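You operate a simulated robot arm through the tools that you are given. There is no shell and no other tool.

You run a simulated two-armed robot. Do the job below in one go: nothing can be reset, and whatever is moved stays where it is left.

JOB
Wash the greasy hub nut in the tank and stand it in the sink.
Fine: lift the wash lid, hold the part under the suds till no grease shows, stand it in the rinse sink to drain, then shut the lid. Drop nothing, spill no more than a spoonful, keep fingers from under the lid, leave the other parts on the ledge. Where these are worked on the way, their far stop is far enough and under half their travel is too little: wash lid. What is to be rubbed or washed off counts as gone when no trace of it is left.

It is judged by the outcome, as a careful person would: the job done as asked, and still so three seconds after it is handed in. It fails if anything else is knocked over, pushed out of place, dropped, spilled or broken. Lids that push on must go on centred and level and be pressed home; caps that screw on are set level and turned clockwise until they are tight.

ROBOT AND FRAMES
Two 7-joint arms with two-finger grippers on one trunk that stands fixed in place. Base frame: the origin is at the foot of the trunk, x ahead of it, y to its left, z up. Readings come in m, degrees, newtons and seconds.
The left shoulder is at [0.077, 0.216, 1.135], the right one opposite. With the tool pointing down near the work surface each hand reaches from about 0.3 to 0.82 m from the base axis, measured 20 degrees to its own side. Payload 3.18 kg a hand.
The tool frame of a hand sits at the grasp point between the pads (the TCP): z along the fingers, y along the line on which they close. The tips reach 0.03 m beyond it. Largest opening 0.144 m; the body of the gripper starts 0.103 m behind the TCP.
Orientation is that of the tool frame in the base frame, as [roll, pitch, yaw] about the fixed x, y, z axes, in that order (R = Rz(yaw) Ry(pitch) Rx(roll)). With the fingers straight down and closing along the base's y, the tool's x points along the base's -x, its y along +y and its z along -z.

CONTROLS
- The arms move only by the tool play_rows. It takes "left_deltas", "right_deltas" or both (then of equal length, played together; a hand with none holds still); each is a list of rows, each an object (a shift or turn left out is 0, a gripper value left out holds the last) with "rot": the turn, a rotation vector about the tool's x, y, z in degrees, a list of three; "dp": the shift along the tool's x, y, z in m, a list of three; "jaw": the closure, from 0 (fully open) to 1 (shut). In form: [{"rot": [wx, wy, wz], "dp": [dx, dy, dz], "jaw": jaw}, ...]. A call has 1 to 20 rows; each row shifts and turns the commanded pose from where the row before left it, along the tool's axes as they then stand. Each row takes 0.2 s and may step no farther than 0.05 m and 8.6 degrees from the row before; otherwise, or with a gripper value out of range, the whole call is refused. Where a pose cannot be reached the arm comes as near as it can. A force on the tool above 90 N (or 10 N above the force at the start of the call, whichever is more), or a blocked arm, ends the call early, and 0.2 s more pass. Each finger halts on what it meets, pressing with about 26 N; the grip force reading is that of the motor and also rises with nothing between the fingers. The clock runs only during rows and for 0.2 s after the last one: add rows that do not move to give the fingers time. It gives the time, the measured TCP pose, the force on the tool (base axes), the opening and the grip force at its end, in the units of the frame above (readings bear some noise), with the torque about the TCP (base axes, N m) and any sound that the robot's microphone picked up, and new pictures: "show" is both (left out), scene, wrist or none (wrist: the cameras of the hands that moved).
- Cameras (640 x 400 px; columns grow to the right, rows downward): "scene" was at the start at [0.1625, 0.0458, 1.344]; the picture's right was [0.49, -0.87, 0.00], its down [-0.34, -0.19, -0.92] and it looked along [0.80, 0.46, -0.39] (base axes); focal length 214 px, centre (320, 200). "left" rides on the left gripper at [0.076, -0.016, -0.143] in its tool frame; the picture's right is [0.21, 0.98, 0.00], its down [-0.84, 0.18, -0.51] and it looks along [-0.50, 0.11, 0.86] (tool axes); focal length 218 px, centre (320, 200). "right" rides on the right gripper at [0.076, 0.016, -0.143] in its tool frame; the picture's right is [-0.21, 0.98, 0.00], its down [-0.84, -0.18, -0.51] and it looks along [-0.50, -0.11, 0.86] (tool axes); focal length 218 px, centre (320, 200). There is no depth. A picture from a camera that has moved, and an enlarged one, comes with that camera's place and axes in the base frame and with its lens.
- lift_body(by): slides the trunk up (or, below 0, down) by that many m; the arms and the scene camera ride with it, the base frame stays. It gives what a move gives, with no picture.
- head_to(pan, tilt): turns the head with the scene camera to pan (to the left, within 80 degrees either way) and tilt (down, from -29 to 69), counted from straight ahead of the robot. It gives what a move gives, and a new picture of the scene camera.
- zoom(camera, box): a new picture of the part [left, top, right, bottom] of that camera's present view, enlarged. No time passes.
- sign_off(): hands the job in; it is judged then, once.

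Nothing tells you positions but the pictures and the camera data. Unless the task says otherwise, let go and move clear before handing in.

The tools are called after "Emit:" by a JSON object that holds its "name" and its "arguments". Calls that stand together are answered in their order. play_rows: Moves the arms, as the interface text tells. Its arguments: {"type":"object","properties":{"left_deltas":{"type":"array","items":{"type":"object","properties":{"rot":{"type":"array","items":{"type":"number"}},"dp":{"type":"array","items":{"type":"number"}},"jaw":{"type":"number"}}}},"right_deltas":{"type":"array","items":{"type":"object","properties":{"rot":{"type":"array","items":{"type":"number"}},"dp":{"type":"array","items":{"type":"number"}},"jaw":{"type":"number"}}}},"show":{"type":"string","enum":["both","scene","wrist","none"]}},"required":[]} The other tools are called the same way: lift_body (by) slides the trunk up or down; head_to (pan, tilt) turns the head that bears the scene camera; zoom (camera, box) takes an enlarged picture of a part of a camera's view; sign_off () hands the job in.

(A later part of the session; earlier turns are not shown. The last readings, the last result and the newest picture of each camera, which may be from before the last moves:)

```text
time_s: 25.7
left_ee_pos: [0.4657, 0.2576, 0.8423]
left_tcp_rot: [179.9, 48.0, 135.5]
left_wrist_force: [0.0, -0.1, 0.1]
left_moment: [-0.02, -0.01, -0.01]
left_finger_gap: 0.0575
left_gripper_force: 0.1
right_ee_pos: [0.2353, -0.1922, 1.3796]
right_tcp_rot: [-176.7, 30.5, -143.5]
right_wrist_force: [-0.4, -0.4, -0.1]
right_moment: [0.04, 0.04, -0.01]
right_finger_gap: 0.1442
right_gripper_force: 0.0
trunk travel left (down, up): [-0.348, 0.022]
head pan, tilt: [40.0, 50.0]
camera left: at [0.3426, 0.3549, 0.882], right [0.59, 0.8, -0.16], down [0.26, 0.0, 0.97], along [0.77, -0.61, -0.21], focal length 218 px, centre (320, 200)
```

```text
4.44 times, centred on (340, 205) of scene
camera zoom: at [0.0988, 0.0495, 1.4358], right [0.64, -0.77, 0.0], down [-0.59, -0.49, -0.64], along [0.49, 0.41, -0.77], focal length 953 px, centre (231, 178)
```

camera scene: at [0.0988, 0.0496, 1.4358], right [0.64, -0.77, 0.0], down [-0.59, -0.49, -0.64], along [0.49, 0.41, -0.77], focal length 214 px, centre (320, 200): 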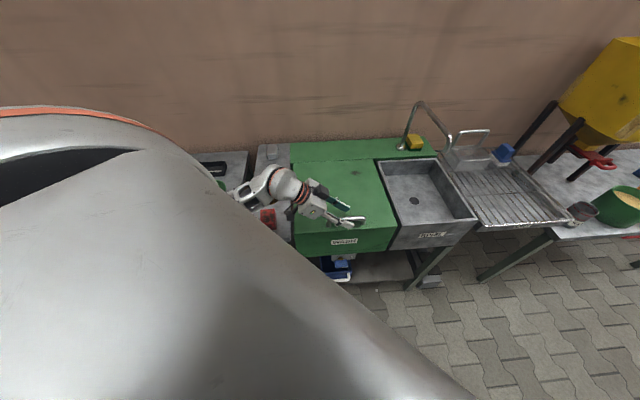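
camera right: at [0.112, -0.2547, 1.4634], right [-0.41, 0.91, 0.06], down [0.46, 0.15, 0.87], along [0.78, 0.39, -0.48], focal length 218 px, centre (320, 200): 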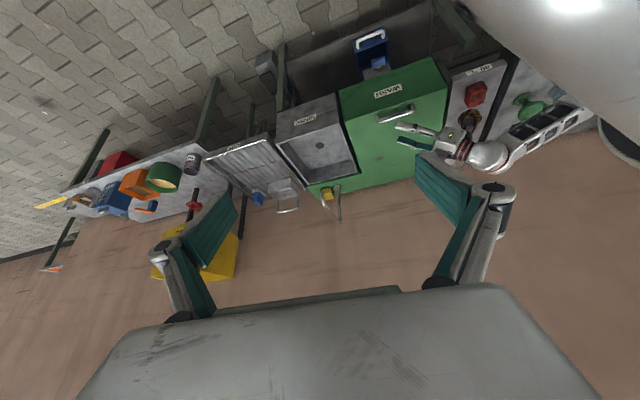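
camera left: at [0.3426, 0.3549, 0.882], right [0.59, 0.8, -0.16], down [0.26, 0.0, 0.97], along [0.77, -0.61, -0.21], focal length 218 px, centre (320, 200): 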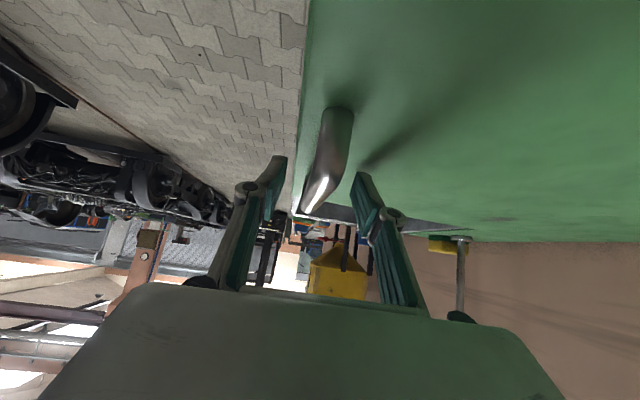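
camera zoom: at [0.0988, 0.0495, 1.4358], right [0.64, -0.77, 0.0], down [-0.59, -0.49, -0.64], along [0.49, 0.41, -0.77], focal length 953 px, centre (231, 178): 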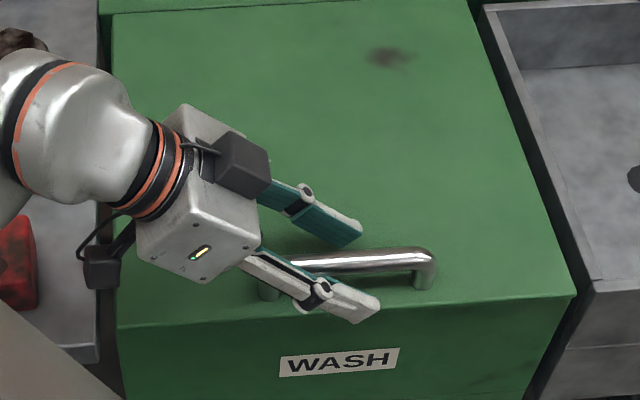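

The bar sits between the fingers. I'll close on it now and check the grip reading.

Emit:
{"name": "play_rows", "arguments": {"left_deltas": [{"jaw": 0.8}, {"jaw": 1.0}, {}, {}], "show": "both"}}

Emit:
{"name": "zoom", "arguments": {"camera": "scene", "box": [290, 160, 390, 250]}}

```text
time_s: 26.7
left_ee_pos: [0.464, 0.2553, 0.8444]
left_tcp_rot: [-179.8, 48.2, 135.7]
left_wrist_force: [-8.8, -11.1, -2.3]
left_moment: [-0.05, 0.13, -0.39]
left_finger_gap: 0.0167
left_gripper_force: 45.0
right_ee_pos: [0.2353, -0.1936, 1.3802]
right_tcp_rot: [-176.9, 30.5, -143.5]
right_wrist_force: [-0.6, -0.5, -0.2]
right_moment: [0.03, 0.03, -0.03]
right_finger_gap: 0.1443
right_gripper_force: 0.0
trunk travel left (down, up): [-0.348, 0.022]
head pan, tilt: [40.0, 50.0]
camera scene: at [0.0981, 0.0484, 1.4359], right [0.64, -0.77, 0.0], down [-0.59, -0.49, -0.64], along [0.49, 0.41, -0.77], focal length 214 px, centre (320, 200)
camera left: at [0.3414, 0.3532, 0.8822], right [0.59, 0.79, -0.16], down [0.26, 0.0, 0.97], along [0.77, -0.61, -0.21], focal length 218 px, centre (320, 200)
```

scene: 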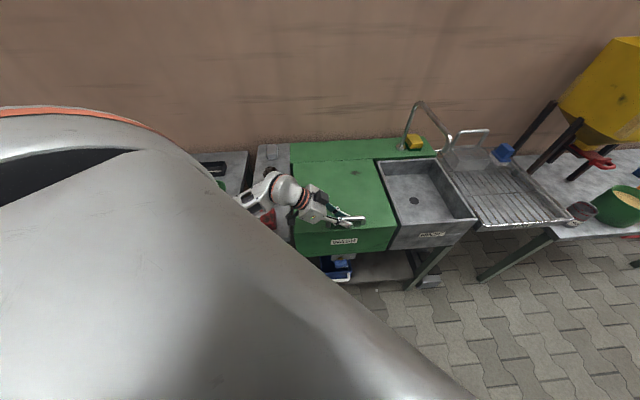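
left: 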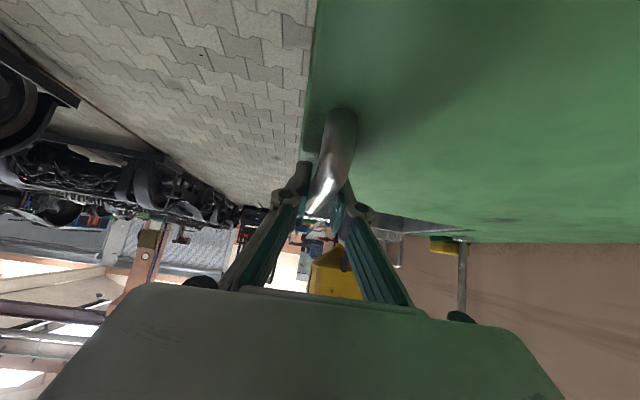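

```text
4.44 times, centred on (340, 205) of scene
camera zoom: at [0.0981, 0.0484, 1.4359], right [0.64, -0.77, 0.0], down [-0.59, -0.49, -0.64], along [0.49, 0.41, -0.77], focal length 953 px, centre (231, 178)
```

zoom: 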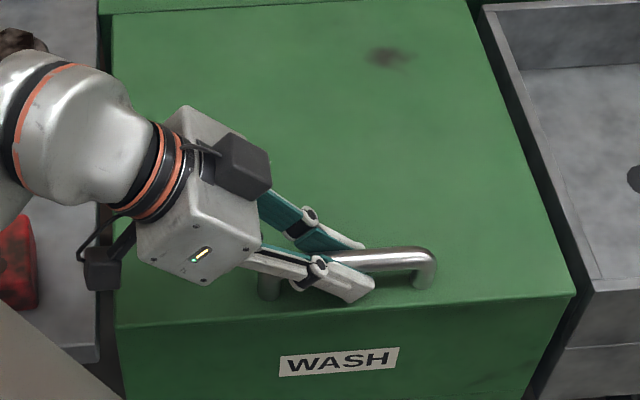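

The grip is firm: gap 16.7 mm on the bar, 45 N. I'll start swinging the lid up slowly about its rear hinge and watch the forces.

Emit:
{"name": "play_rows", "arguments": {"left_deltas": [{"dp": [0, -0.003, 0]}, {"dp": [-0.0089, 0.0018, -0.0079], "rot": [1.33, 0, -1.49]}, {"dp": [-0.01775, 0.0039, -0.01587], "rot": [2.67, 0, -2.98]}, {"dp": [-0.01775, 0.0039, -0.01587], "rot": [2.67, 0, -2.98]}, {}], "show": "both"}}

Emit:
{"name": "zoom", "arguments": {"camera": "scene", "box": [260, 120, 400, 250]}}

```text
time_s: 27.9
left_ee_pos: [0.4728, 0.2639, 0.9029]
left_tcp_rot: [-165.0, 47.1, 146.4]
left_wrist_force: [-3.9, -10.4, -0.1]
left_moment: [0.31, 0.4, -0.44]
left_finger_gap: 0.0167
left_gripper_force: 44.7
right_ee_pos: [0.2362, -0.1932, 1.38]
right_tcp_rot: [-176.9, 30.5, -143.5]
right_wrist_force: [0.3, -0.8, 0.9]
right_moment: [-0.03, -0.01, 0.0]
right_finger_gap: 0.144
right_gripper_force: 0.0
trunk travel left (down, up): [-0.348, 0.022]
head pan, tilt: [40.0, 50.0]
camera scene: at [0.0986, 0.0483, 1.4359], right [0.64, -0.77, 0.0], down [-0.59, -0.49, -0.64], along [0.49, 0.41, -0.77], focal length 214 px, centre (320, 200)
camera left: at [0.3551, 0.3671, 0.9441], right [0.56, 0.77, -0.32], down [0.37, 0.12, 0.92], along [0.74, -0.63, -0.22], focal length 218 px, centre (320, 200)
```

scene: 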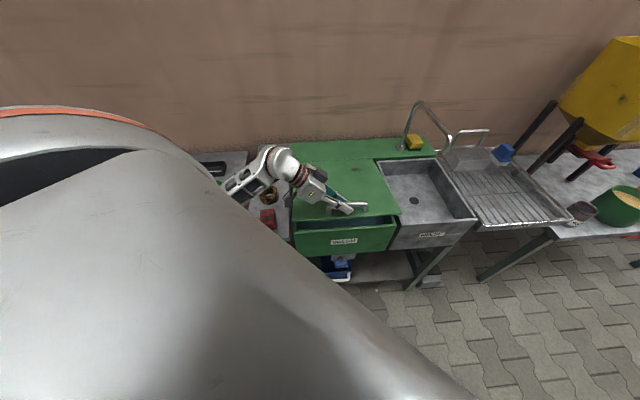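
left: 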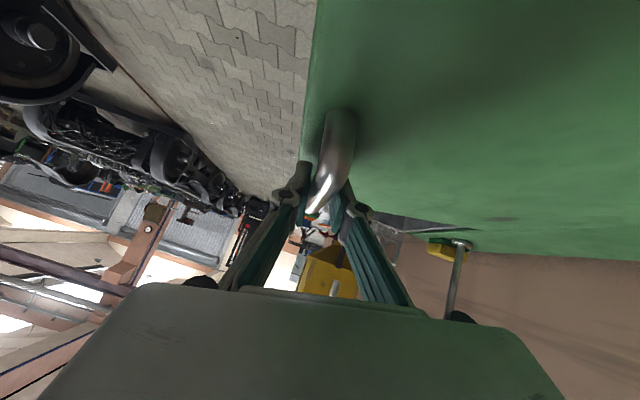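

```text
3.08 times, centred on (330, 185) of scene
camera zoom: at [0.0986, 0.0483, 1.4359], right [0.64, -0.77, 0.0], down [-0.59, -0.49, -0.64], along [0.49, 0.41, -0.77], focal length 660 px, centre (289, 246)
```

zoom: 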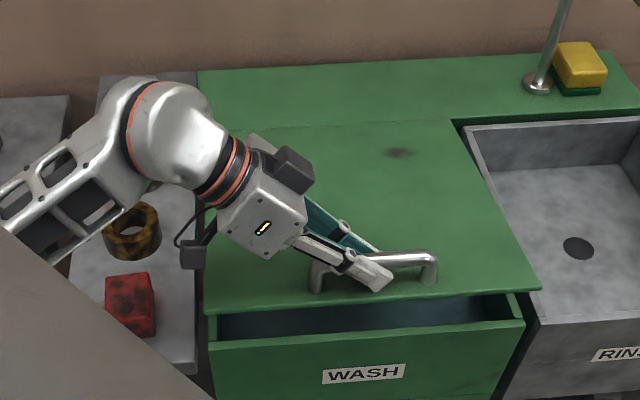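

The lid plate swings up freely and the vertical load on my hand is close to zero. I'll trim the sideways offset and continue the arc.

Emit:
{"name": "play_rows", "arguments": {"left_deltas": [{"dp": [0, -0.003, 0]}, {"dp": [-0.022, 0.0049, -0.0197], "rot": [3.33, 0, -3.73]}, {"dp": [-0.022, 0.0049, -0.0197], "rot": [3.33, 0, -3.73]}, {"dp": [-0.022, 0.0049, -0.0197], "rot": [3.33, 0, -3.73]}, {"dp": [-0.022, 0.0049, -0.0197], "rot": [3.33, 0, -3.73]}, {}], "show": "both"}}

```text
time_s: 29.3
left_ee_pos: [0.5104, 0.3019, 1.0072]
left_tcp_rot: [-139.1, 39.9, 164.8]
left_wrist_force: [20.0, -2.7, -10.9]
left_moment: [0.13, 0.01, -0.2]
left_finger_gap: 0.0167
left_gripper_force: 44.3
right_ee_pos: [0.2396, -0.1929, 1.3792]
right_tcp_rot: [-176.9, 30.4, -143.7]
right_wrist_force: [-0.8, -1.0, -0.7]
right_moment: [0.01, 0.02, 0.0]
right_finger_gap: 0.1439
right_gripper_force: 0.1
trunk travel left (down, up): [-0.348, 0.022]
head pan, tilt: [40.0, 50.0]
camera scene: at [0.1021, 0.0497, 1.4355], right [0.64, -0.77, 0.0], down [-0.59, -0.49, -0.64], along [0.49, 0.41, -0.77], focal length 214 px, centre (320, 200)
camera left: at [0.4022, 0.4145, 1.0489], right [0.44, 0.65, -0.62], down [0.58, 0.33, 0.74], along [0.69, -0.69, -0.23], focal length 218 px, centre (320, 200)
```

scene: 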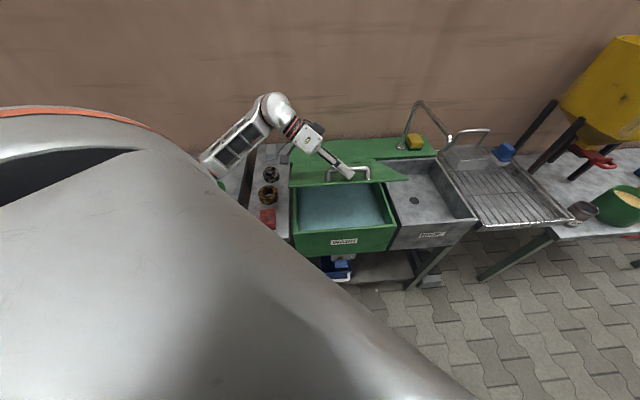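
left: 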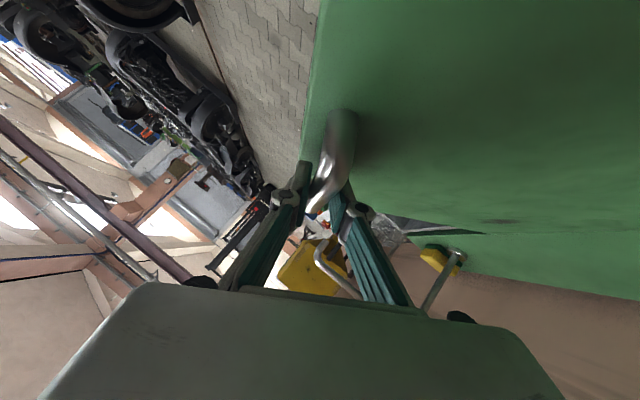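

At about 30° the suds are visible and the lid weighs almost nothing on the hand. From here I'll keep the hand's attitude fixed and carry the bar along its arc, letting it pivot in the grip.

Emit:
{"name": "play_rows", "arguments": {"left_deltas": [{"dp": [-0.0013, 0.002, 0.0015]}, {"dp": [-0.0132, 0.0027, -0.0118]}, {"dp": [-0.0131, 0.0027, -0.0117]}, {"dp": [-0.0129, 0.0045, -0.0116]}, {"dp": [-0.0129, 0.0045, -0.0115]}, {}], "show": "both"}}

```text
time_s: 30.7
left_ee_pos: [0.545, 0.3354, 1.0591]
left_tcp_rot: [-139.1, 40.1, 164.8]
left_wrist_force: [-0.6, 4.2, -7.4]
left_moment: [0.13, 0.13, -0.42]
left_finger_gap: 0.0168
left_gripper_force: 45.1
right_ee_pos: [0.2388, -0.1909, 1.3797]
right_tcp_rot: [-176.9, 30.3, -143.5]
right_wrist_force: [0.2, -0.7, 0.6]
right_moment: [0.02, 0.02, 0.01]
right_finger_gap: 0.1442
right_gripper_force: 0.1
trunk travel left (down, up): [-0.348, 0.022]
head pan, tilt: [40.0, 50.0]
camera scene: at [0.0995, 0.0505, 1.4357], right [0.64, -0.77, 0.0], down [-0.59, -0.49, -0.64], along [0.49, 0.41, -0.77], focal length 214 px, centre (320, 200)
camera left: at [0.436, 0.4486, 1.1008], right [0.44, 0.65, -0.62], down [0.58, 0.33, 0.75], along [0.69, -0.69, -0.23], focal length 218 px, centre (320, 200)
```

scene: 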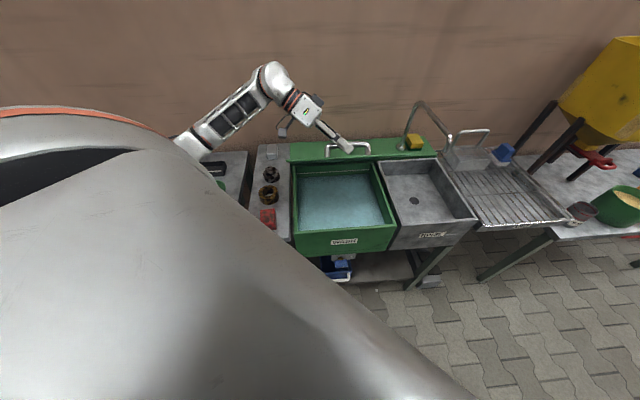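
left: 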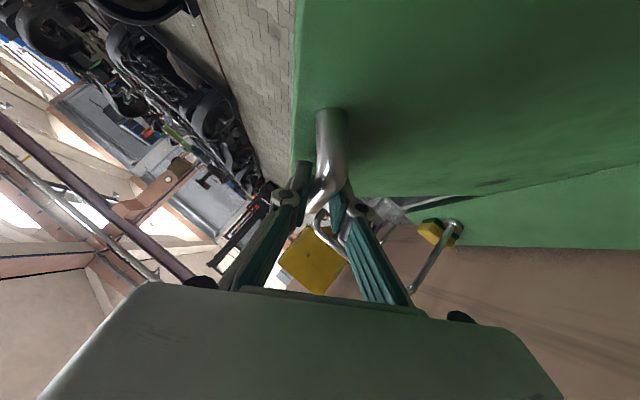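

Emit:
{"name": "play_rows", "arguments": {"left_deltas": [{"dp": [-0.0125, 0.0063, -0.0112]}, {"dp": [-0.0125, 0.0063, -0.0111]}, {"dp": [-0.012, 0.008, -0.0107]}, {"dp": [-0.0119, 0.0079, -0.0106]}, {"dp": [-0.0112, 0.0097, -0.0101]}, {"dp": [-0.0112, 0.0096, -0.01]}, {}], "show": "both"}}

```text
time_s: 32.3
left_ee_pos: [0.6085, 0.3975, 1.1182]
left_tcp_rot: [-139.1, 40.1, 164.6]
left_wrist_force: [0.9, 2.8, -8.4]
left_moment: [0.03, 0.08, -0.56]
left_finger_gap: 0.0168
left_gripper_force: 45.2
right_ee_pos: [0.2369, -0.1914, 1.3794]
right_tcp_rot: [-176.8, 30.4, -143.5]
right_wrist_force: [0.4, -0.2, -1.0]
right_moment: [-0.04, 0.03, -0.01]
right_finger_gap: 0.1441
right_gripper_force: 0.2
trunk travel left (down, up): [-0.348, 0.022]
head pan, tilt: [40.0, 50.0]
camera scene: at [0.0997, 0.0503, 1.4357], right [0.64, -0.77, 0.0], down [-0.59, -0.49, -0.64], along [0.49, 0.41, -0.77], focal length 214 px, centre (320, 200)
camera left: at [0.4989, 0.5114, 1.1597], right [0.44, 0.65, -0.62], down [0.58, 0.33, 0.75], along [0.69, -0.69, -0.23], focal length 218 px, centre (320, 200)
```

scene: 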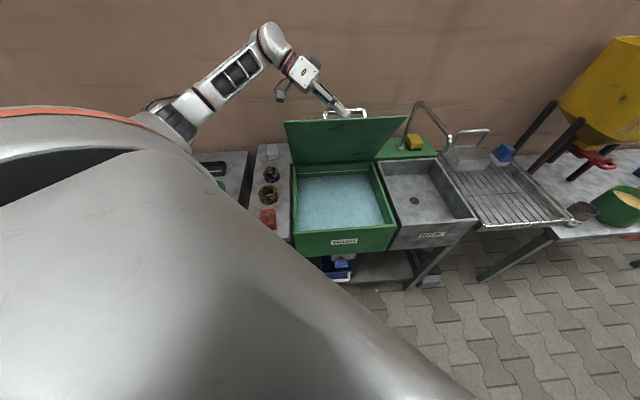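
left: 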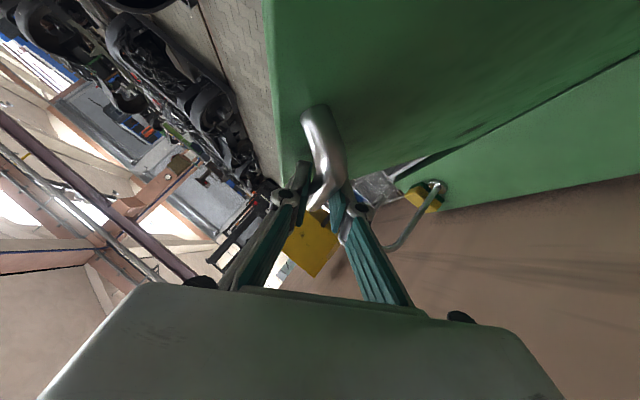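

Emit:
{"name": "play_rows", "arguments": {"left_deltas": [{"dp": [-0.0104, 0.0111, -0.0093], "rot": [-1.0, 0, 1.12]}, {"dp": [-0.0104, 0.0111, -0.0093], "rot": [-1.0, 0, 1.12]}, {"dp": [-0.009, 0.0132, -0.0081], "rot": [-1.0, 0, 1.12]}, {"dp": [-0.009, 0.0132, -0.008], "rot": [-1.0, 0, 1.12]}, {"dp": [-0.0074, 0.0149, -0.0066], "rot": [-1.0, 0, 1.12]}, {"dp": [-0.0073, 0.0149, -0.0065], "rot": [-1.0, 0, 1.12]}, {}], "show": "both"}}

```text
time_s: 33.9
left_ee_pos: [0.6806, 0.4705, 1.1499]
left_tcp_rot: [-150.2, 44.0, 157.3]
left_wrist_force: [-1.2, 0.7, -4.2]
left_moment: [-0.02, -0.01, -0.6]
left_finger_gap: 0.0175
left_gripper_force: 44.8
right_ee_pos: [0.2367, -0.1912, 1.3796]
right_tcp_rot: [-176.8, 30.4, -143.6]
right_wrist_force: [0.4, -0.3, 0.3]
right_moment: [0.01, 0.03, 0.0]
right_finger_gap: 0.144
right_gripper_force: 0.0
trunk travel left (down, up): [-0.348, 0.022]
head pan, tilt: [40.0, 50.0]
camera scene: at [0.0991, 0.0499, 1.4358], right [0.64, -0.77, 0.0], down [-0.59, -0.49, -0.64], along [0.49, 0.41, -0.77], focal length 214 px, centre (320, 200)
camera left: at [0.5665, 0.5792, 1.1916], right [0.5, 0.71, -0.49], down [0.49, 0.24, 0.84], along [0.71, -0.66, -0.23], focal length 218 px, centre (320, 200)
```

scene: 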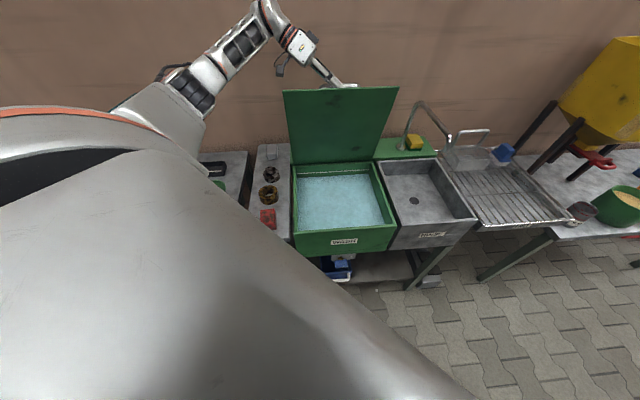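
left: 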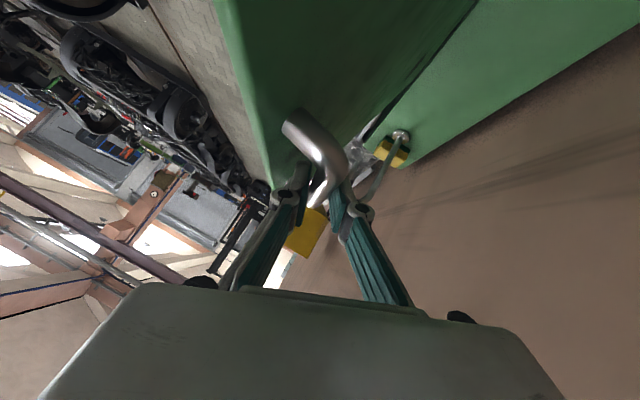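

Emit:
{"name": "play_rows", "arguments": {"left_deltas": [{"dp": [-0.0056, 0.0163, -0.005], "rot": [-1.0, 0, 1.12]}, {"dp": [-0.0055, 0.0163, -0.0049], "rot": [-1.0, 0, 1.12]}, {"dp": [-0.0036, 0.0173, -0.0032], "rot": [-1.0, 0, 1.12]}, {"dp": [-0.0035, 0.0172, -0.0031], "rot": [-1.0, 0, 1.12]}, {}], "show": "both"}}

```text
time_s: 34.8
left_ee_pos: [0.7059, 0.4857, 1.1663]
left_tcp_rot: [-151.8, 46.1, 153.4]
left_wrist_force: [-57.5, -33.0, 14.4]
left_moment: [-0.86, 1.15, -1.03]
left_finger_gap: 0.0177
left_gripper_force: 45.5
right_ee_pos: [0.2276, -0.1922, 1.3807]
right_tcp_rot: [-176.6, 30.7, -143.4]
right_wrist_force: [-0.1, 0.8, 1.1]
right_moment: [-0.19, 0.03, -0.08]
right_finger_gap: 0.1438
right_gripper_force: 0.0
trunk travel left (down, up): [-0.348, 0.022]
head pan, tilt: [40.0, 50.0]
stopped in row 4 (left hand): the force on the tool passed its limit at 110 N (the readings are from after the stop); the commanded pose is now the measured one
camera scene: at [0.0897, 0.0488, 1.4368], right [0.64, -0.77, 0.0], down [-0.58, -0.49, -0.65], along [0.5, 0.41, -0.76], focal length 214 px, centre (320, 200)
camera left: at [0.5955, 0.5994, 1.2031], right [0.55, 0.69, -0.47], down [0.47, 0.21, 0.86], along [0.69, -0.69, -0.2], focal length 218 px, centre (320, 200)
```

scene: 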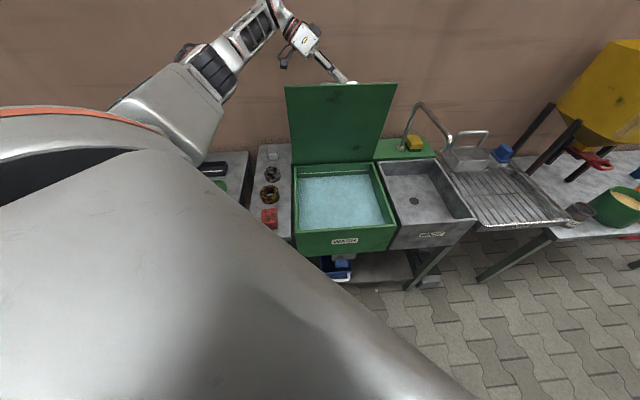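
left: 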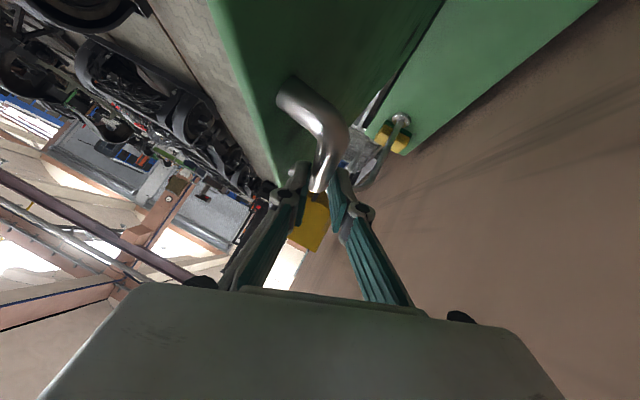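

The lid has reached its far stop, close to upright. I'll ease the push and then see whether the lid stays up on its own.

Emit:
{"name": "play_rows", "arguments": {"left_deltas": [{"dp": [0.001, -0.004, 0.001]}, {"dp": [0.001, -0.004, 0.001]}, {}], "show": "both"}}

Emit:
{"name": "zoom", "arguments": {"camera": "left", "box": [220, 40, 440, 240]}}

```text
time_s: 35.6
left_ee_pos: [0.7048, 0.4851, 1.1658]
left_tcp_rot: [-153.2, 46.4, 153.4]
left_wrist_force: [-12.8, -11.1, 40.8]
left_moment: [-0.58, 0.44, -0.21]
left_finger_gap: 0.0172
left_gripper_force: 45.3
right_ee_pos: [0.231, -0.1962, 1.3794]
right_tcp_rot: [-176.8, 30.8, -143.6]
right_wrist_force: [-0.4, 0.1, -0.2]
right_moment: [0.02, 0.0, 0.01]
right_finger_gap: 0.144
right_gripper_force: 0.1
trunk travel left (down, up): [-0.348, 0.022]
head pan, tilt: [40.0, 50.0]
camera scene: at [0.0932, 0.0454, 1.4365], right [0.64, -0.77, 0.0], down [-0.58, -0.49, -0.65], along [0.5, 0.42, -0.76], focal length 214 px, centre (320, 200)
camera left: at [0.5924, 0.5963, 1.2032], right [0.55, 0.7, -0.46], down [0.45, 0.21, 0.87], along [0.7, -0.68, -0.2], focal length 218 px, centre (320, 200)
```

scene: 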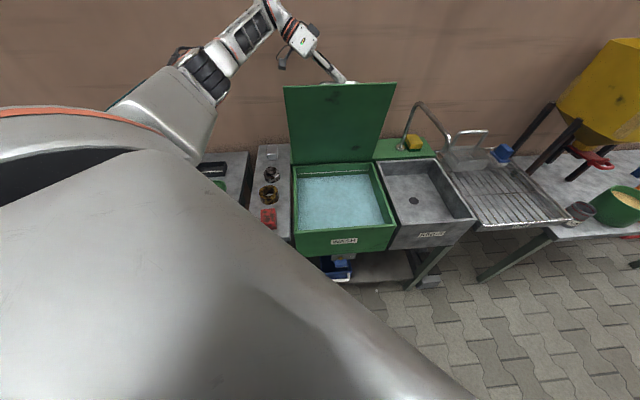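
left: 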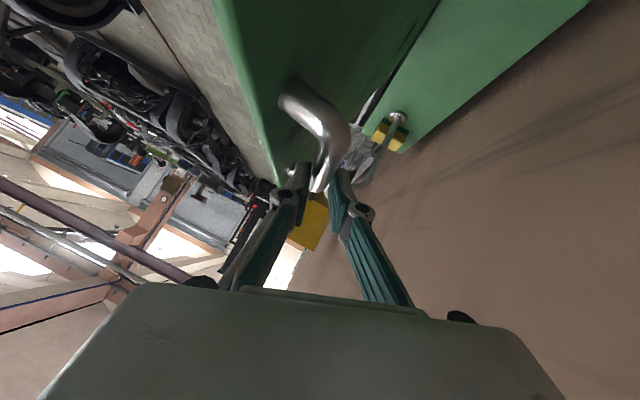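

```text
2.00 times, centred on (330, 140) of left
camera zoom: at [0.5924, 0.5963, 1.2032], right [0.55, 0.7, -0.46], down [0.45, 0.21, 0.87], along [0.7, -0.68, -0.2], focal length 436 px, centre (300, 320)
```

zoom: 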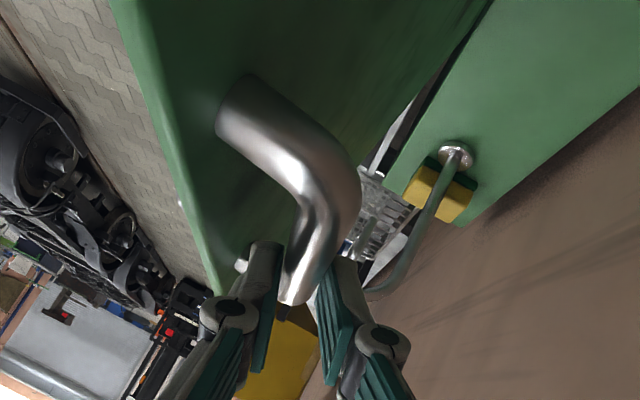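

Emit:
{"name": "play_rows", "arguments": {"left_deltas": [{"dp": [-0.0036, -0.0016, -0.0031]}, {}], "show": "none"}}

```text
time_s: 36.2
left_ee_pos: [0.7038, 0.4854, 1.1657]
left_tcp_rot: [-153.1, 45.9, 153.4]
left_wrist_force: [-15.0, -15.0, 24.9]
left_moment: [-1.3, -0.35, 0.08]
left_finger_gap: 0.0173
left_gripper_force: 45.0
right_ee_pos: [0.2317, -0.1962, 1.38]
right_tcp_rot: [-176.9, 30.6, -143.4]
right_wrist_force: [-0.3, -0.5, -0.5]
right_moment: [-0.02, 0.03, -0.01]
right_finger_gap: 0.1437
right_gripper_force: 0.1
trunk travel left (down, up): [-0.348, 0.022]
head pan, tilt: [40.0, 50.0]
```

Emit:
{"name": "play_rows", "arguments": {"left_deltas": [{"dp": [-0.003, -0.0044, -0.0024]}, {}], "show": "none"}}

```text
time_s: 36.8
left_ee_pos: [0.705, 0.4854, 1.1651]
left_tcp_rot: [-153.4, 45.5, 153.1]
left_wrist_force: [-7.5, -16.1, 10.1]
left_moment: [-1.1, -0.53, 0.26]
left_finger_gap: 0.0177
left_gripper_force: 45.2
right_ee_pos: [0.2354, -0.1942, 1.3785]
right_tcp_rot: [-176.9, 30.6, -143.7]
right_wrist_force: [0.2, 0.7, 0.0]
right_moment: [-0.02, -0.01, 0.01]
right_finger_gap: 0.1442
right_gripper_force: 0.1
trunk travel left (down, up): [-0.348, 0.022]
head pan, tilt: [40.0, 50.0]
```

Forces are easing. I'll open the fingers a little while still caging the bar, to see if the lid stays.

Emit:
{"name": "play_rows", "arguments": {"left_deltas": [{"jaw": 0.85}, {"jaw": 0.8}, {}, {}], "show": "both"}}

Emit:
{"name": "zoom", "arguments": {"camera": "left", "box": [220, 40, 440, 240]}}

```text
time_s: 37.8
left_ee_pos: [0.7069, 0.4887, 1.1644]
left_tcp_rot: [-153.6, 45.5, 153.3]
left_wrist_force: [0.4, 0.0, -0.2]
left_moment: [-0.02, -0.01, 0.02]
left_finger_gap: 0.0286
left_gripper_force: 0.1
right_ee_pos: [0.2358, -0.1921, 1.3806]
right_tcp_rot: [-176.9, 30.5, -143.5]
right_wrist_force: [0.6, 0.3, -0.2]
right_moment: [-0.01, 0.03, 0.02]
right_finger_gap: 0.144
right_gripper_force: 0.1
trunk travel left (down, up): [-0.348, 0.022]
head pan, tilt: [40.0, 50.0]
camera scene: at [0.0988, 0.0496, 1.4358], right [0.64, -0.77, 0.0], down [-0.59, -0.49, -0.64], along [0.49, 0.41, -0.77], focal length 214 px, centre (320, 200)
camera left: at [0.5944, 0.5988, 1.204], right [0.54, 0.71, -0.45], down [0.46, 0.2, 0.86], along [0.7, -0.68, -0.22], focal length 218 px, centre (320, 200)
```

scene: 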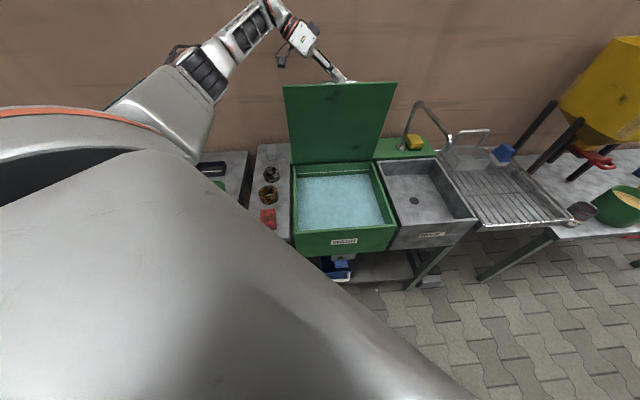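
left: 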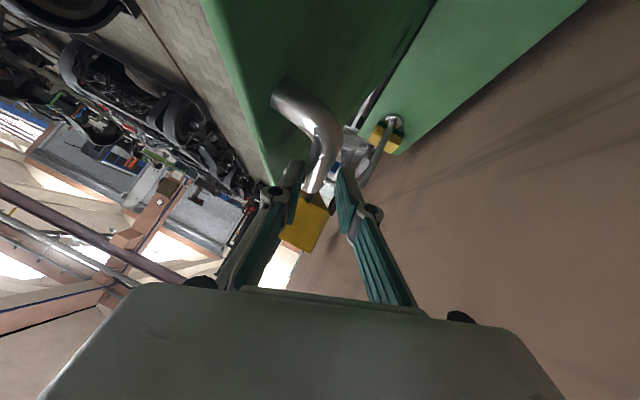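

```text
2.00 times, centred on (330, 140) of left
camera zoom: at [0.5944, 0.5988, 1.204], right [0.54, 0.71, -0.45], down [0.46, 0.2, 0.86], along [0.7, -0.68, -0.22], focal length 436 px, centre (300, 320)
```

zoom: 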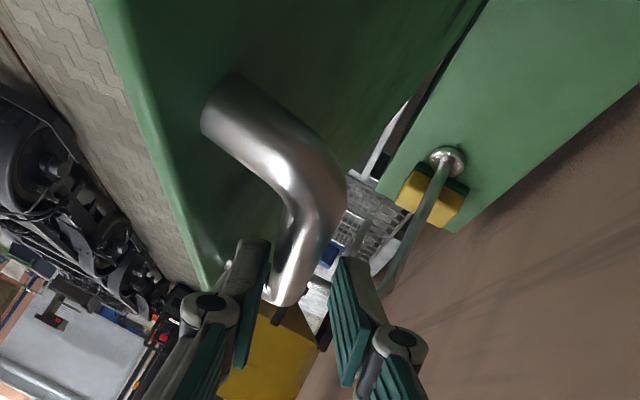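

The force is zero and the lid stands by itself at its stop. I'll back the fingers straight out off the bar.

Emit:
{"name": "play_rows", "arguments": {"left_deltas": [{"dp": [0, 0, -0.02]}, {"dp": [0, 0, -0.03]}, {"dp": [0, 0, -0.04]}, {"dp": [0, 0, -0.04]}, {}], "show": "both"}}

```text
time_s: 39.0
left_ee_pos: [0.6571, 0.5781, 1.2452]
left_tcp_rot: [-153.5, 45.5, 153.3]
left_wrist_force: [0.0, 0.1, -1.1]
left_moment: [-0.02, -0.02, -0.01]
left_finger_gap: 0.0288
left_gripper_force: 0.1
right_ee_pos: [0.2378, -0.1906, 1.3806]
right_tcp_rot: [-176.8, 30.5, -143.5]
right_wrist_force: [0.4, -0.4, 0.4]
right_moment: [-0.02, -0.03, 0.0]
right_finger_gap: 0.1438
right_gripper_force: 0.0
trunk travel left (down, up): [-0.348, 0.022]
head pan, tilt: [40.0, 50.0]
camera scene: at [0.0987, 0.0506, 1.4357], right [0.64, -0.77, 0.0], down [-0.59, -0.49, -0.64], along [0.49, 0.41, -0.77], focal length 214 px, centre (320, 200)
camera left: at [0.5441, 0.6886, 1.2854], right [0.54, 0.71, -0.45], down [0.46, 0.2, 0.86], along [0.7, -0.68, -0.22], focal length 218 px, centre (320, 200)
```

scene: 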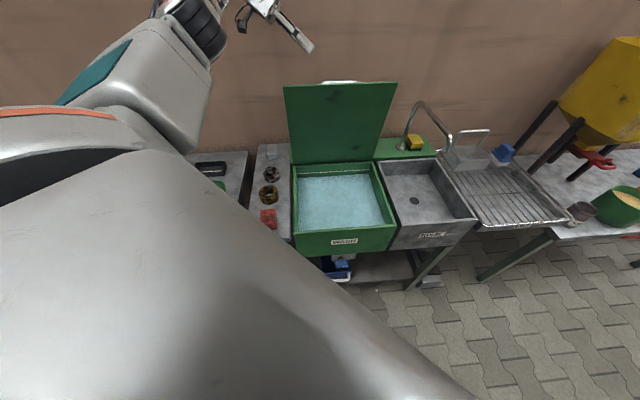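
left: 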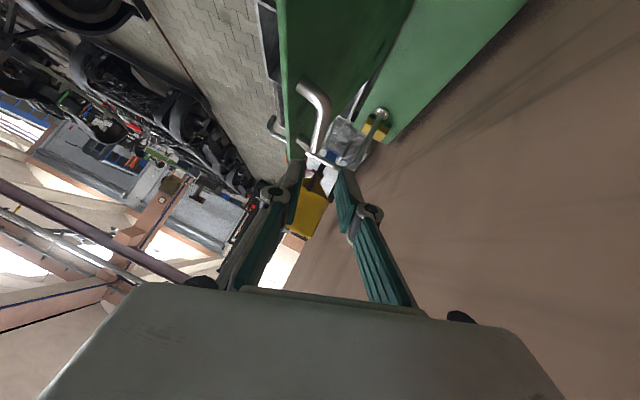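

The lid stays open. I'll look closely at the tank and the nut before reaching for it.

Emit:
{"name": "zoom", "arguments": {"camera": "scene", "box": [250, 70, 480, 260]}}

Emit:
{"name": "zoom", "arguments": {"camera": "scene", "box": [235, 135, 305, 245]}}

```text
2.11 times, centred on (365, 165) of scene
camera zoom: at [0.0987, 0.0506, 1.4357], right [0.64, -0.77, 0.0], down [-0.59, -0.49, -0.64], along [0.49, 0.41, -0.77], focal length 452 px, centre (225, 274)
```

zoom: 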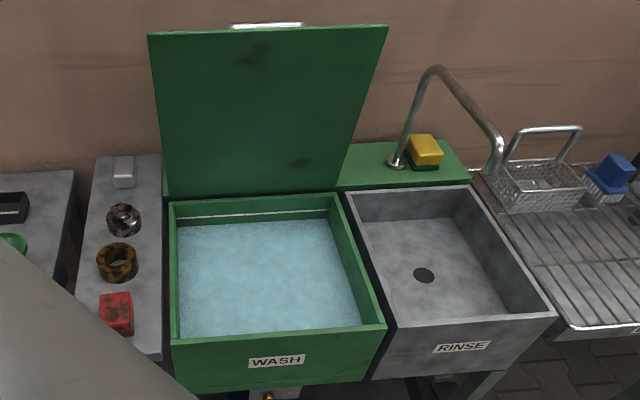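

```text
3.64 times, centred on (270, 190) of scene
camera zoom: at [0.0987, 0.0506, 1.4357], right [0.64, -0.77, 0.0], down [-0.59, -0.49, -0.64], along [0.49, 0.41, -0.77], focal length 780 px, centre (502, 236)
```

zoom: 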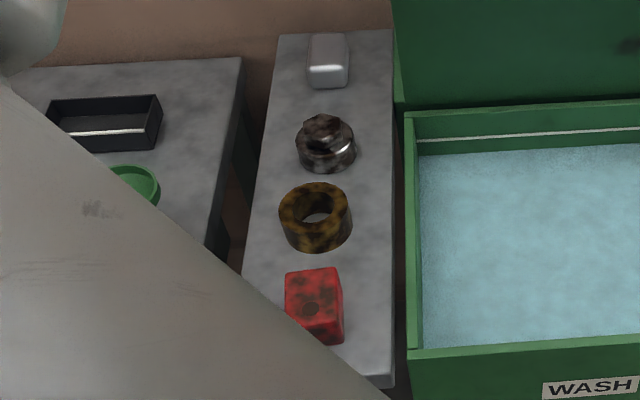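

The nut is the dark collar with a hex, third from the front on the ledge. I'll swing the left hand clear of the lid and bring it tool-down above the nut for a closer look.

Emit:
{"name": "play_rows", "arguments": {"left_deltas": [{"dp": [0.019, -0.0053, -0.036]}, {"dp": [0.019, -0.0053, -0.036]}, {"dp": [0.019, -0.0053, -0.036]}, {"rot": [-2.74, 6.95, 0.78]}, {"rot": [-2.74, 6.95, 0.78]}, {"rot": [-2.74, 6.95, 0.78]}, {"rot": [-2.74, 6.95, 0.78]}, {"rot": [-2.74, 6.95, 0.78]}, {"rot": [-2.74, 6.95, 0.78]}, {"rot": [-2.74, 6.95, 0.78]}, {"dp": [0.0054, -0.0237, 0.0313]}, {"dp": [0.0054, -0.0237, 0.0313]}, {"dp": [0.0054, -0.0237, 0.0313]}, {"dp": [0.0054, -0.0237, 0.0313]}, {"jaw": 0.3}, {}], "show": "both"}}

```text
time_s: 42.4
left_ee_pos: [0.5089, 0.5775, 1.1607]
left_tcp_rot: [179.1, -0.8, 136.5]
left_wrist_force: [0.0, -0.2, 1.0]
left_moment: [-0.05, -0.01, 0.02]
left_finger_gap: 0.1011
left_gripper_force: 0.1
left hand out of reach, approached as far as the arm can: row 1, 2, 3
right_ee_pos: [0.2355, -0.193, 1.3793]
right_tcp_rot: [-176.8, 30.4, -143.6]
right_wrist_force: [0.1, 0.2, 0.2]
right_moment: [-0.03, 0.02, 0.04]
right_finger_gap: 0.1442
right_gripper_force: 0.1
trunk travel left (down, up): [-0.348, 0.022]
head pan, tilt: [40.0, 50.0]
camera scene: at [0.0988, 0.0499, 1.4358], right [0.64, -0.77, 0.0], down [-0.59, -0.49, -0.64], along [0.49, 0.41, -0.77], focal length 214 px, centre (320, 200)
camera left: at [0.4406, 0.6135, 1.3046], right [0.52, 0.85, 0.02], down [0.73, -0.46, 0.5], along [0.43, -0.24, -0.87], focal length 218 px, centre (320, 200)
```

scene: 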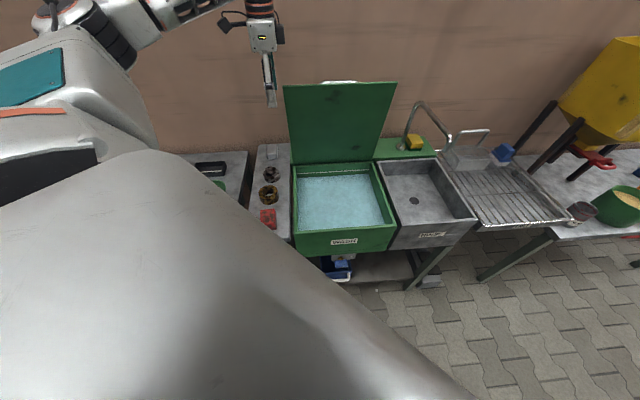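
left: 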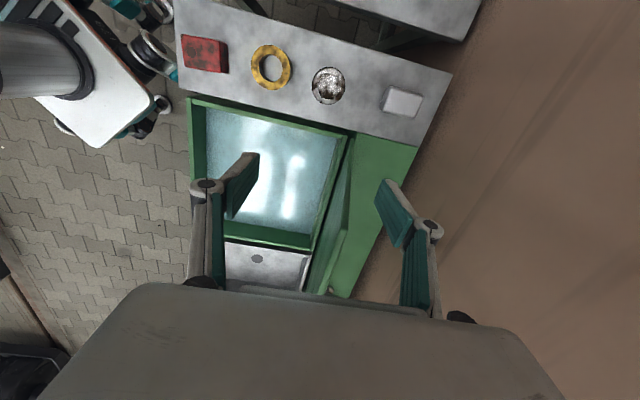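

Emit:
{"name": "play_rows", "arguments": {"left_deltas": [{"dp": [0.0122, 0.0018, 0.036], "rot": [0.9, -0.8, 0]}, {"dp": [0.0122, 0.0018, 0.036]}, {"dp": [0.0122, 0.0018, 0.036]}, {"dp": [0.0122, 0.0018, 0.036]}, {"dp": [0.0122, 0.0018, 0.036]}, {}], "show": "both"}}

Emit:
{"name": "zoom", "arguments": {"camera": "left", "box": [240, 70, 400, 210]}}

```text
time_s: 43.8
left_ee_pos: [0.4708, 0.6291, 0.9839]
left_tcp_rot: [179.9, -0.1, 136.5]
left_wrist_force: [-0.1, -0.1, 0.4]
left_moment: [0.04, -0.02, 0.02]
left_finger_gap: 0.1007
left_gripper_force: 0.1
right_ee_pos: [0.2353, -0.1919, 1.3802]
right_tcp_rot: [-176.9, 30.5, -143.5]
right_wrist_force: [-0.5, 0.4, -0.1]
right_moment: [-0.02, 0.0, 0.01]
right_finger_gap: 0.1442
right_gripper_force: 0.0
trunk travel left (down, up): [-0.348, 0.022]
head pan, tilt: [40.0, 50.0]
camera scene: at [0.0989, 0.049, 1.4358], right [0.64, -0.77, 0.0], down [-0.59, -0.49, -0.64], along [0.49, 0.41, -0.77], focal length 214 px, centre (320, 200)
camera left: at [0.4033, 0.6695, 1.1264], right [0.52, 0.85, 0.0], down [0.73, -0.45, 0.51], along [0.43, -0.26, -0.86], focal length 218 px, centre (320, 200)
```

scene: 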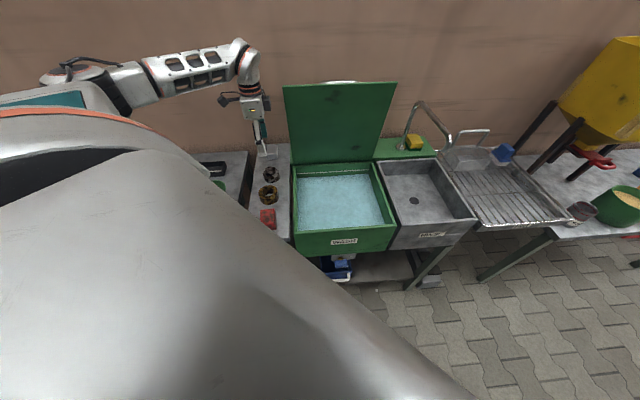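
left: 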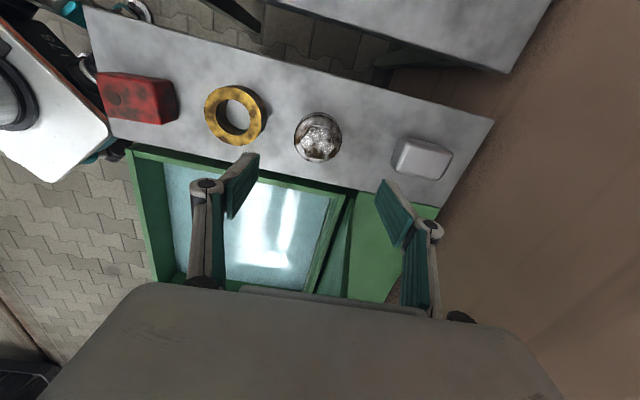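

```text
2.86 times, centred on (320, 140) of left
camera zoom: at [0.4033, 0.6695, 1.1264], right [0.52, 0.85, 0.0], down [0.73, -0.45, 0.51], along [0.43, -0.26, -0.86], focal length 624 px, centre (320, 371)
```

zoom: 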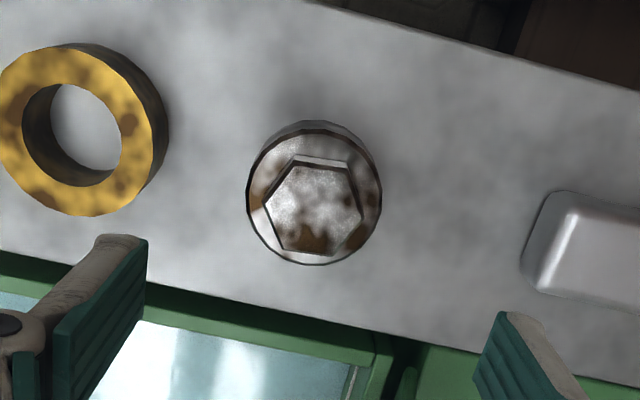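

The nut's collar is about 63 mm across, centred at roughly (0.471, 0.625), with a hex top at z≈0.84. I'll set the fingers to an 80 mm gap and descend around the collar, closing along the ledge's length with clearance to its neighbours.

Emit:
{"name": "play_rows", "arguments": {"left_deltas": [{"dp": [-0.0028, -0.0029, 0.02], "jaw": 0.44}, {"dp": [0, 0, 0.035]}, {"dp": [0, 0, 0.035]}, {"dp": [0, 0, 0.03]}, {}], "show": "both"}}

Emit:
{"name": "zoom", "arguments": {"camera": "left", "box": [220, 90, 420, 260]}}

Emit:
{"name": "zoom", "arguments": {"camera": "scene", "box": [230, 120, 310, 230]}}

```text
time_s: 45.0
left_ee_pos: [0.4714, 0.6266, 0.8631]
left_tcp_rot: [179.9, -0.1, 136.6]
left_wrist_force: [0.2, -0.1, 0.2]
left_moment: [0.01, -0.03, 0.02]
left_finger_gap: 0.0806
left_gripper_force: 0.0
right_ee_pos: [0.2361, -0.1938, 1.3796]
right_tcp_rot: [-176.9, 30.5, -143.5]
right_wrist_force: [-0.3, 0.2, -0.6]
right_moment: [0.01, -0.02, 0.0]
right_finger_gap: 0.1437
right_gripper_force: 0.0
trunk travel left (down, up): [-0.348, 0.022]
head pan, tilt: [40.0, 50.0]
camera scene: at [0.0986, 0.0492, 1.4358], right [0.64, -0.77, 0.0], down [-0.59, -0.49, -0.64], along [0.49, 0.41, -0.77], focal length 214 px, centre (320, 200)
camera left: at [0.4039, 0.6664, 1.0055], right [0.52, 0.85, 0.0], down [0.73, -0.45, 0.51], along [0.43, -0.26, -0.86], focal length 218 px, centre (320, 200)
```

scene: 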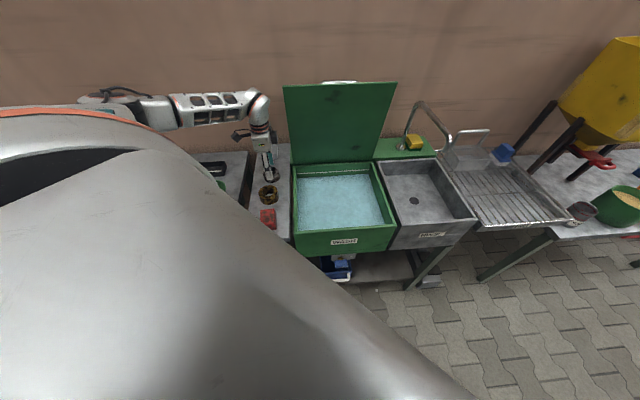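
left: 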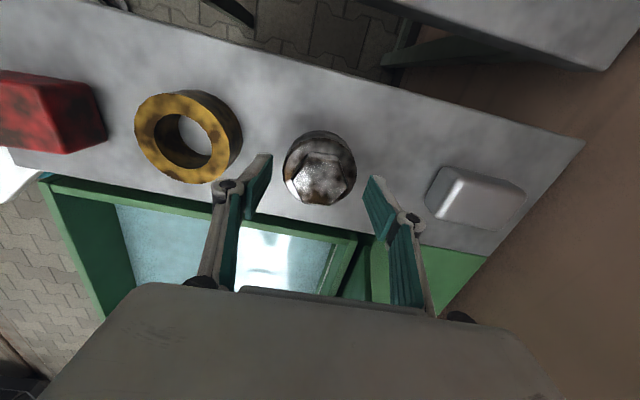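

```text
2.35 times, centred on (320, 175) of left
camera zoom: at [0.4039, 0.6664, 1.0055], right [0.52, 0.85, 0.0], down [0.73, -0.45, 0.51], along [0.43, -0.26, -0.86], focal length 514 px, centre (320, 259)
```

zoom: 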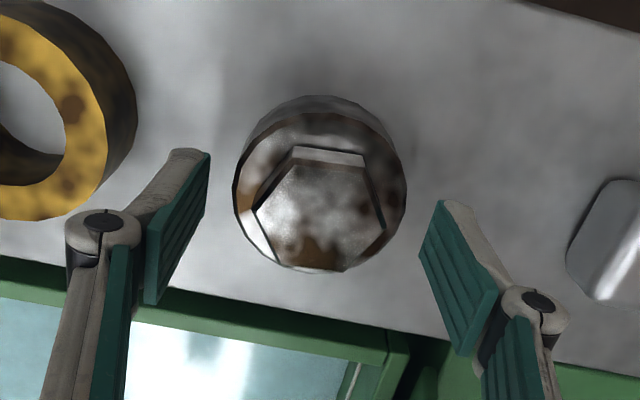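

```text
3.64 times, centred on (270, 175) of scene
camera zoom: at [0.0986, 0.0492, 1.4358], right [0.64, -0.77, 0.0], down [-0.59, -0.49, -0.64], along [0.49, 0.41, -0.77], focal length 780 px, centre (502, 291)
```

zoom: 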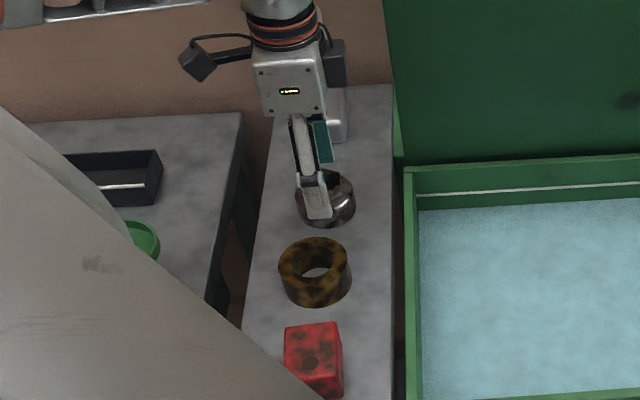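

Emit:
{"name": "play_rows", "arguments": {"left_deltas": [{"dp": [0, 0, 0.012]}, {"dp": [0, 0, 0.012]}, {}], "show": "wrist"}}

Emit:
{"name": "zoom", "arguments": {"camera": "left", "box": [220, 90, 420, 260]}}

Emit:
{"name": "zoom", "arguments": {"camera": "scene", "box": [245, 130, 300, 210]}}

```text
time_s: 45.8
left_ee_pos: [0.4697, 0.6265, 0.8376]
left_tcp_rot: [179.8, -0.1, 136.4]
left_wrist_force: [-0.1, 0.6, -0.6]
left_moment: [0.04, 0.03, 0.0]
left_finger_gap: 0.0807
left_gripper_force: 0.0
right_ee_pos: [0.2367, -0.1926, 1.3799]
right_tcp_rot: [-176.7, 30.5, -143.5]
right_wrist_force: [0.6, -0.5, -0.4]
right_moment: [0.01, 0.01, 0.0]
right_finger_gap: 0.1441
right_gripper_force: 0.0
trunk travel left (down, up): [-0.348, 0.022]
head pan, tilt: [40.0, 50.0]
camera left: at [0.4036, 0.6665, 0.9814], right [0.52, 0.85, 0.0], down [0.74, -0.45, 0.51], along [0.43, -0.26, -0.86], focal length 218 px, centre (320, 200)
```

left: 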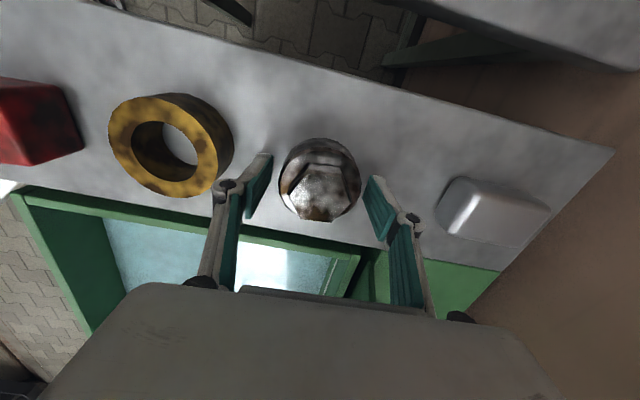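

```text
2.35 times, centred on (320, 175) of left
camera zoom: at [0.4036, 0.6665, 0.9814], right [0.52, 0.85, 0.0], down [0.74, -0.45, 0.51], along [0.43, -0.26, -0.86], focal length 514 px, centre (320, 259)
```

zoom: 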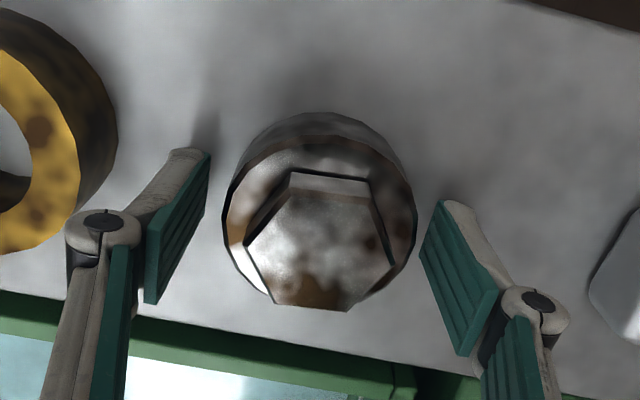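

```text
5.00 times, centred on (272, 170) of scene
camera zoom: at [0.0988, 0.0494, 1.4358], right [0.64, -0.77, 0.0], down [-0.59, -0.49, -0.64], along [0.49, 0.41, -0.77], focal length 1072 px, centre (558, 350)
```

zoom: 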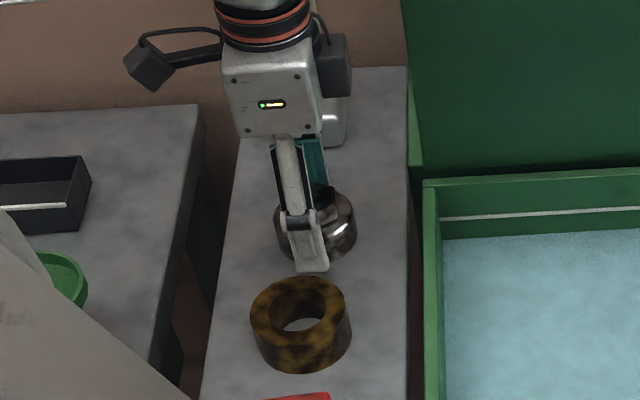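

The nut is centred between the pads with the tips just above the ledge. I'll close on the collar.

Emit:
{"name": "play_rows", "arguments": {"left_deltas": [{"jaw": 0.5}, {"jaw": 0.55}, {"jaw": 0.62}, {"jaw": 1.0}, {}, {}], "show": "wrist"}}

Emit:
{"name": "zoom", "arguments": {"camera": "left", "box": [220, 90, 420, 260]}}

```text
time_s: 47.2
left_ee_pos: [0.4704, 0.6279, 0.8383]
left_tcp_rot: [179.9, -0.1, 136.5]
left_wrist_force: [0.1, 0.1, -0.2]
left_moment: [0.01, -0.04, -0.01]
left_finger_gap: 0.0648
left_gripper_force: 25.8
right_ee_pos: [0.2368, -0.1926, 1.3794]
right_tcp_rot: [-176.9, 30.5, -143.7]
right_wrist_force: [-0.7, -0.4, -0.4]
right_moment: [-0.01, 0.0, -0.02]
right_finger_gap: 0.1441
right_gripper_force: 0.1
trunk travel left (down, up): [-0.348, 0.022]
head pan, tilt: [40.0, 50.0]
camera left: at [0.4037, 0.6666, 0.9814], right [0.52, 0.85, 0.0], down [0.73, -0.45, 0.51], along [0.43, -0.26, -0.86], focal length 218 px, centre (320, 200)
```

left: 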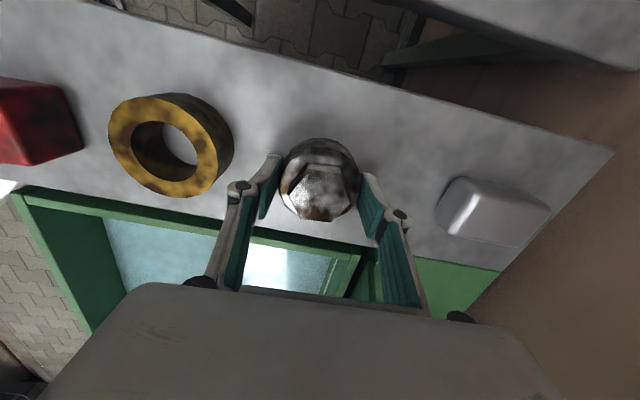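

```text
2.35 times, centred on (320, 175) of left
camera zoom: at [0.4037, 0.6666, 0.9814], right [0.52, 0.85, 0.0], down [0.73, -0.45, 0.51], along [0.43, -0.26, -0.86], focal length 514 px, centre (320, 259)
```

zoom: 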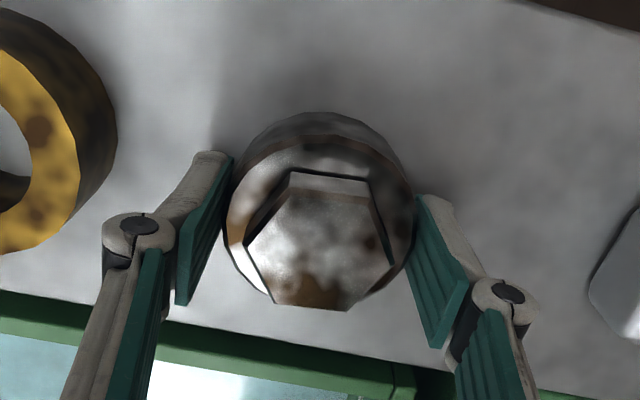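

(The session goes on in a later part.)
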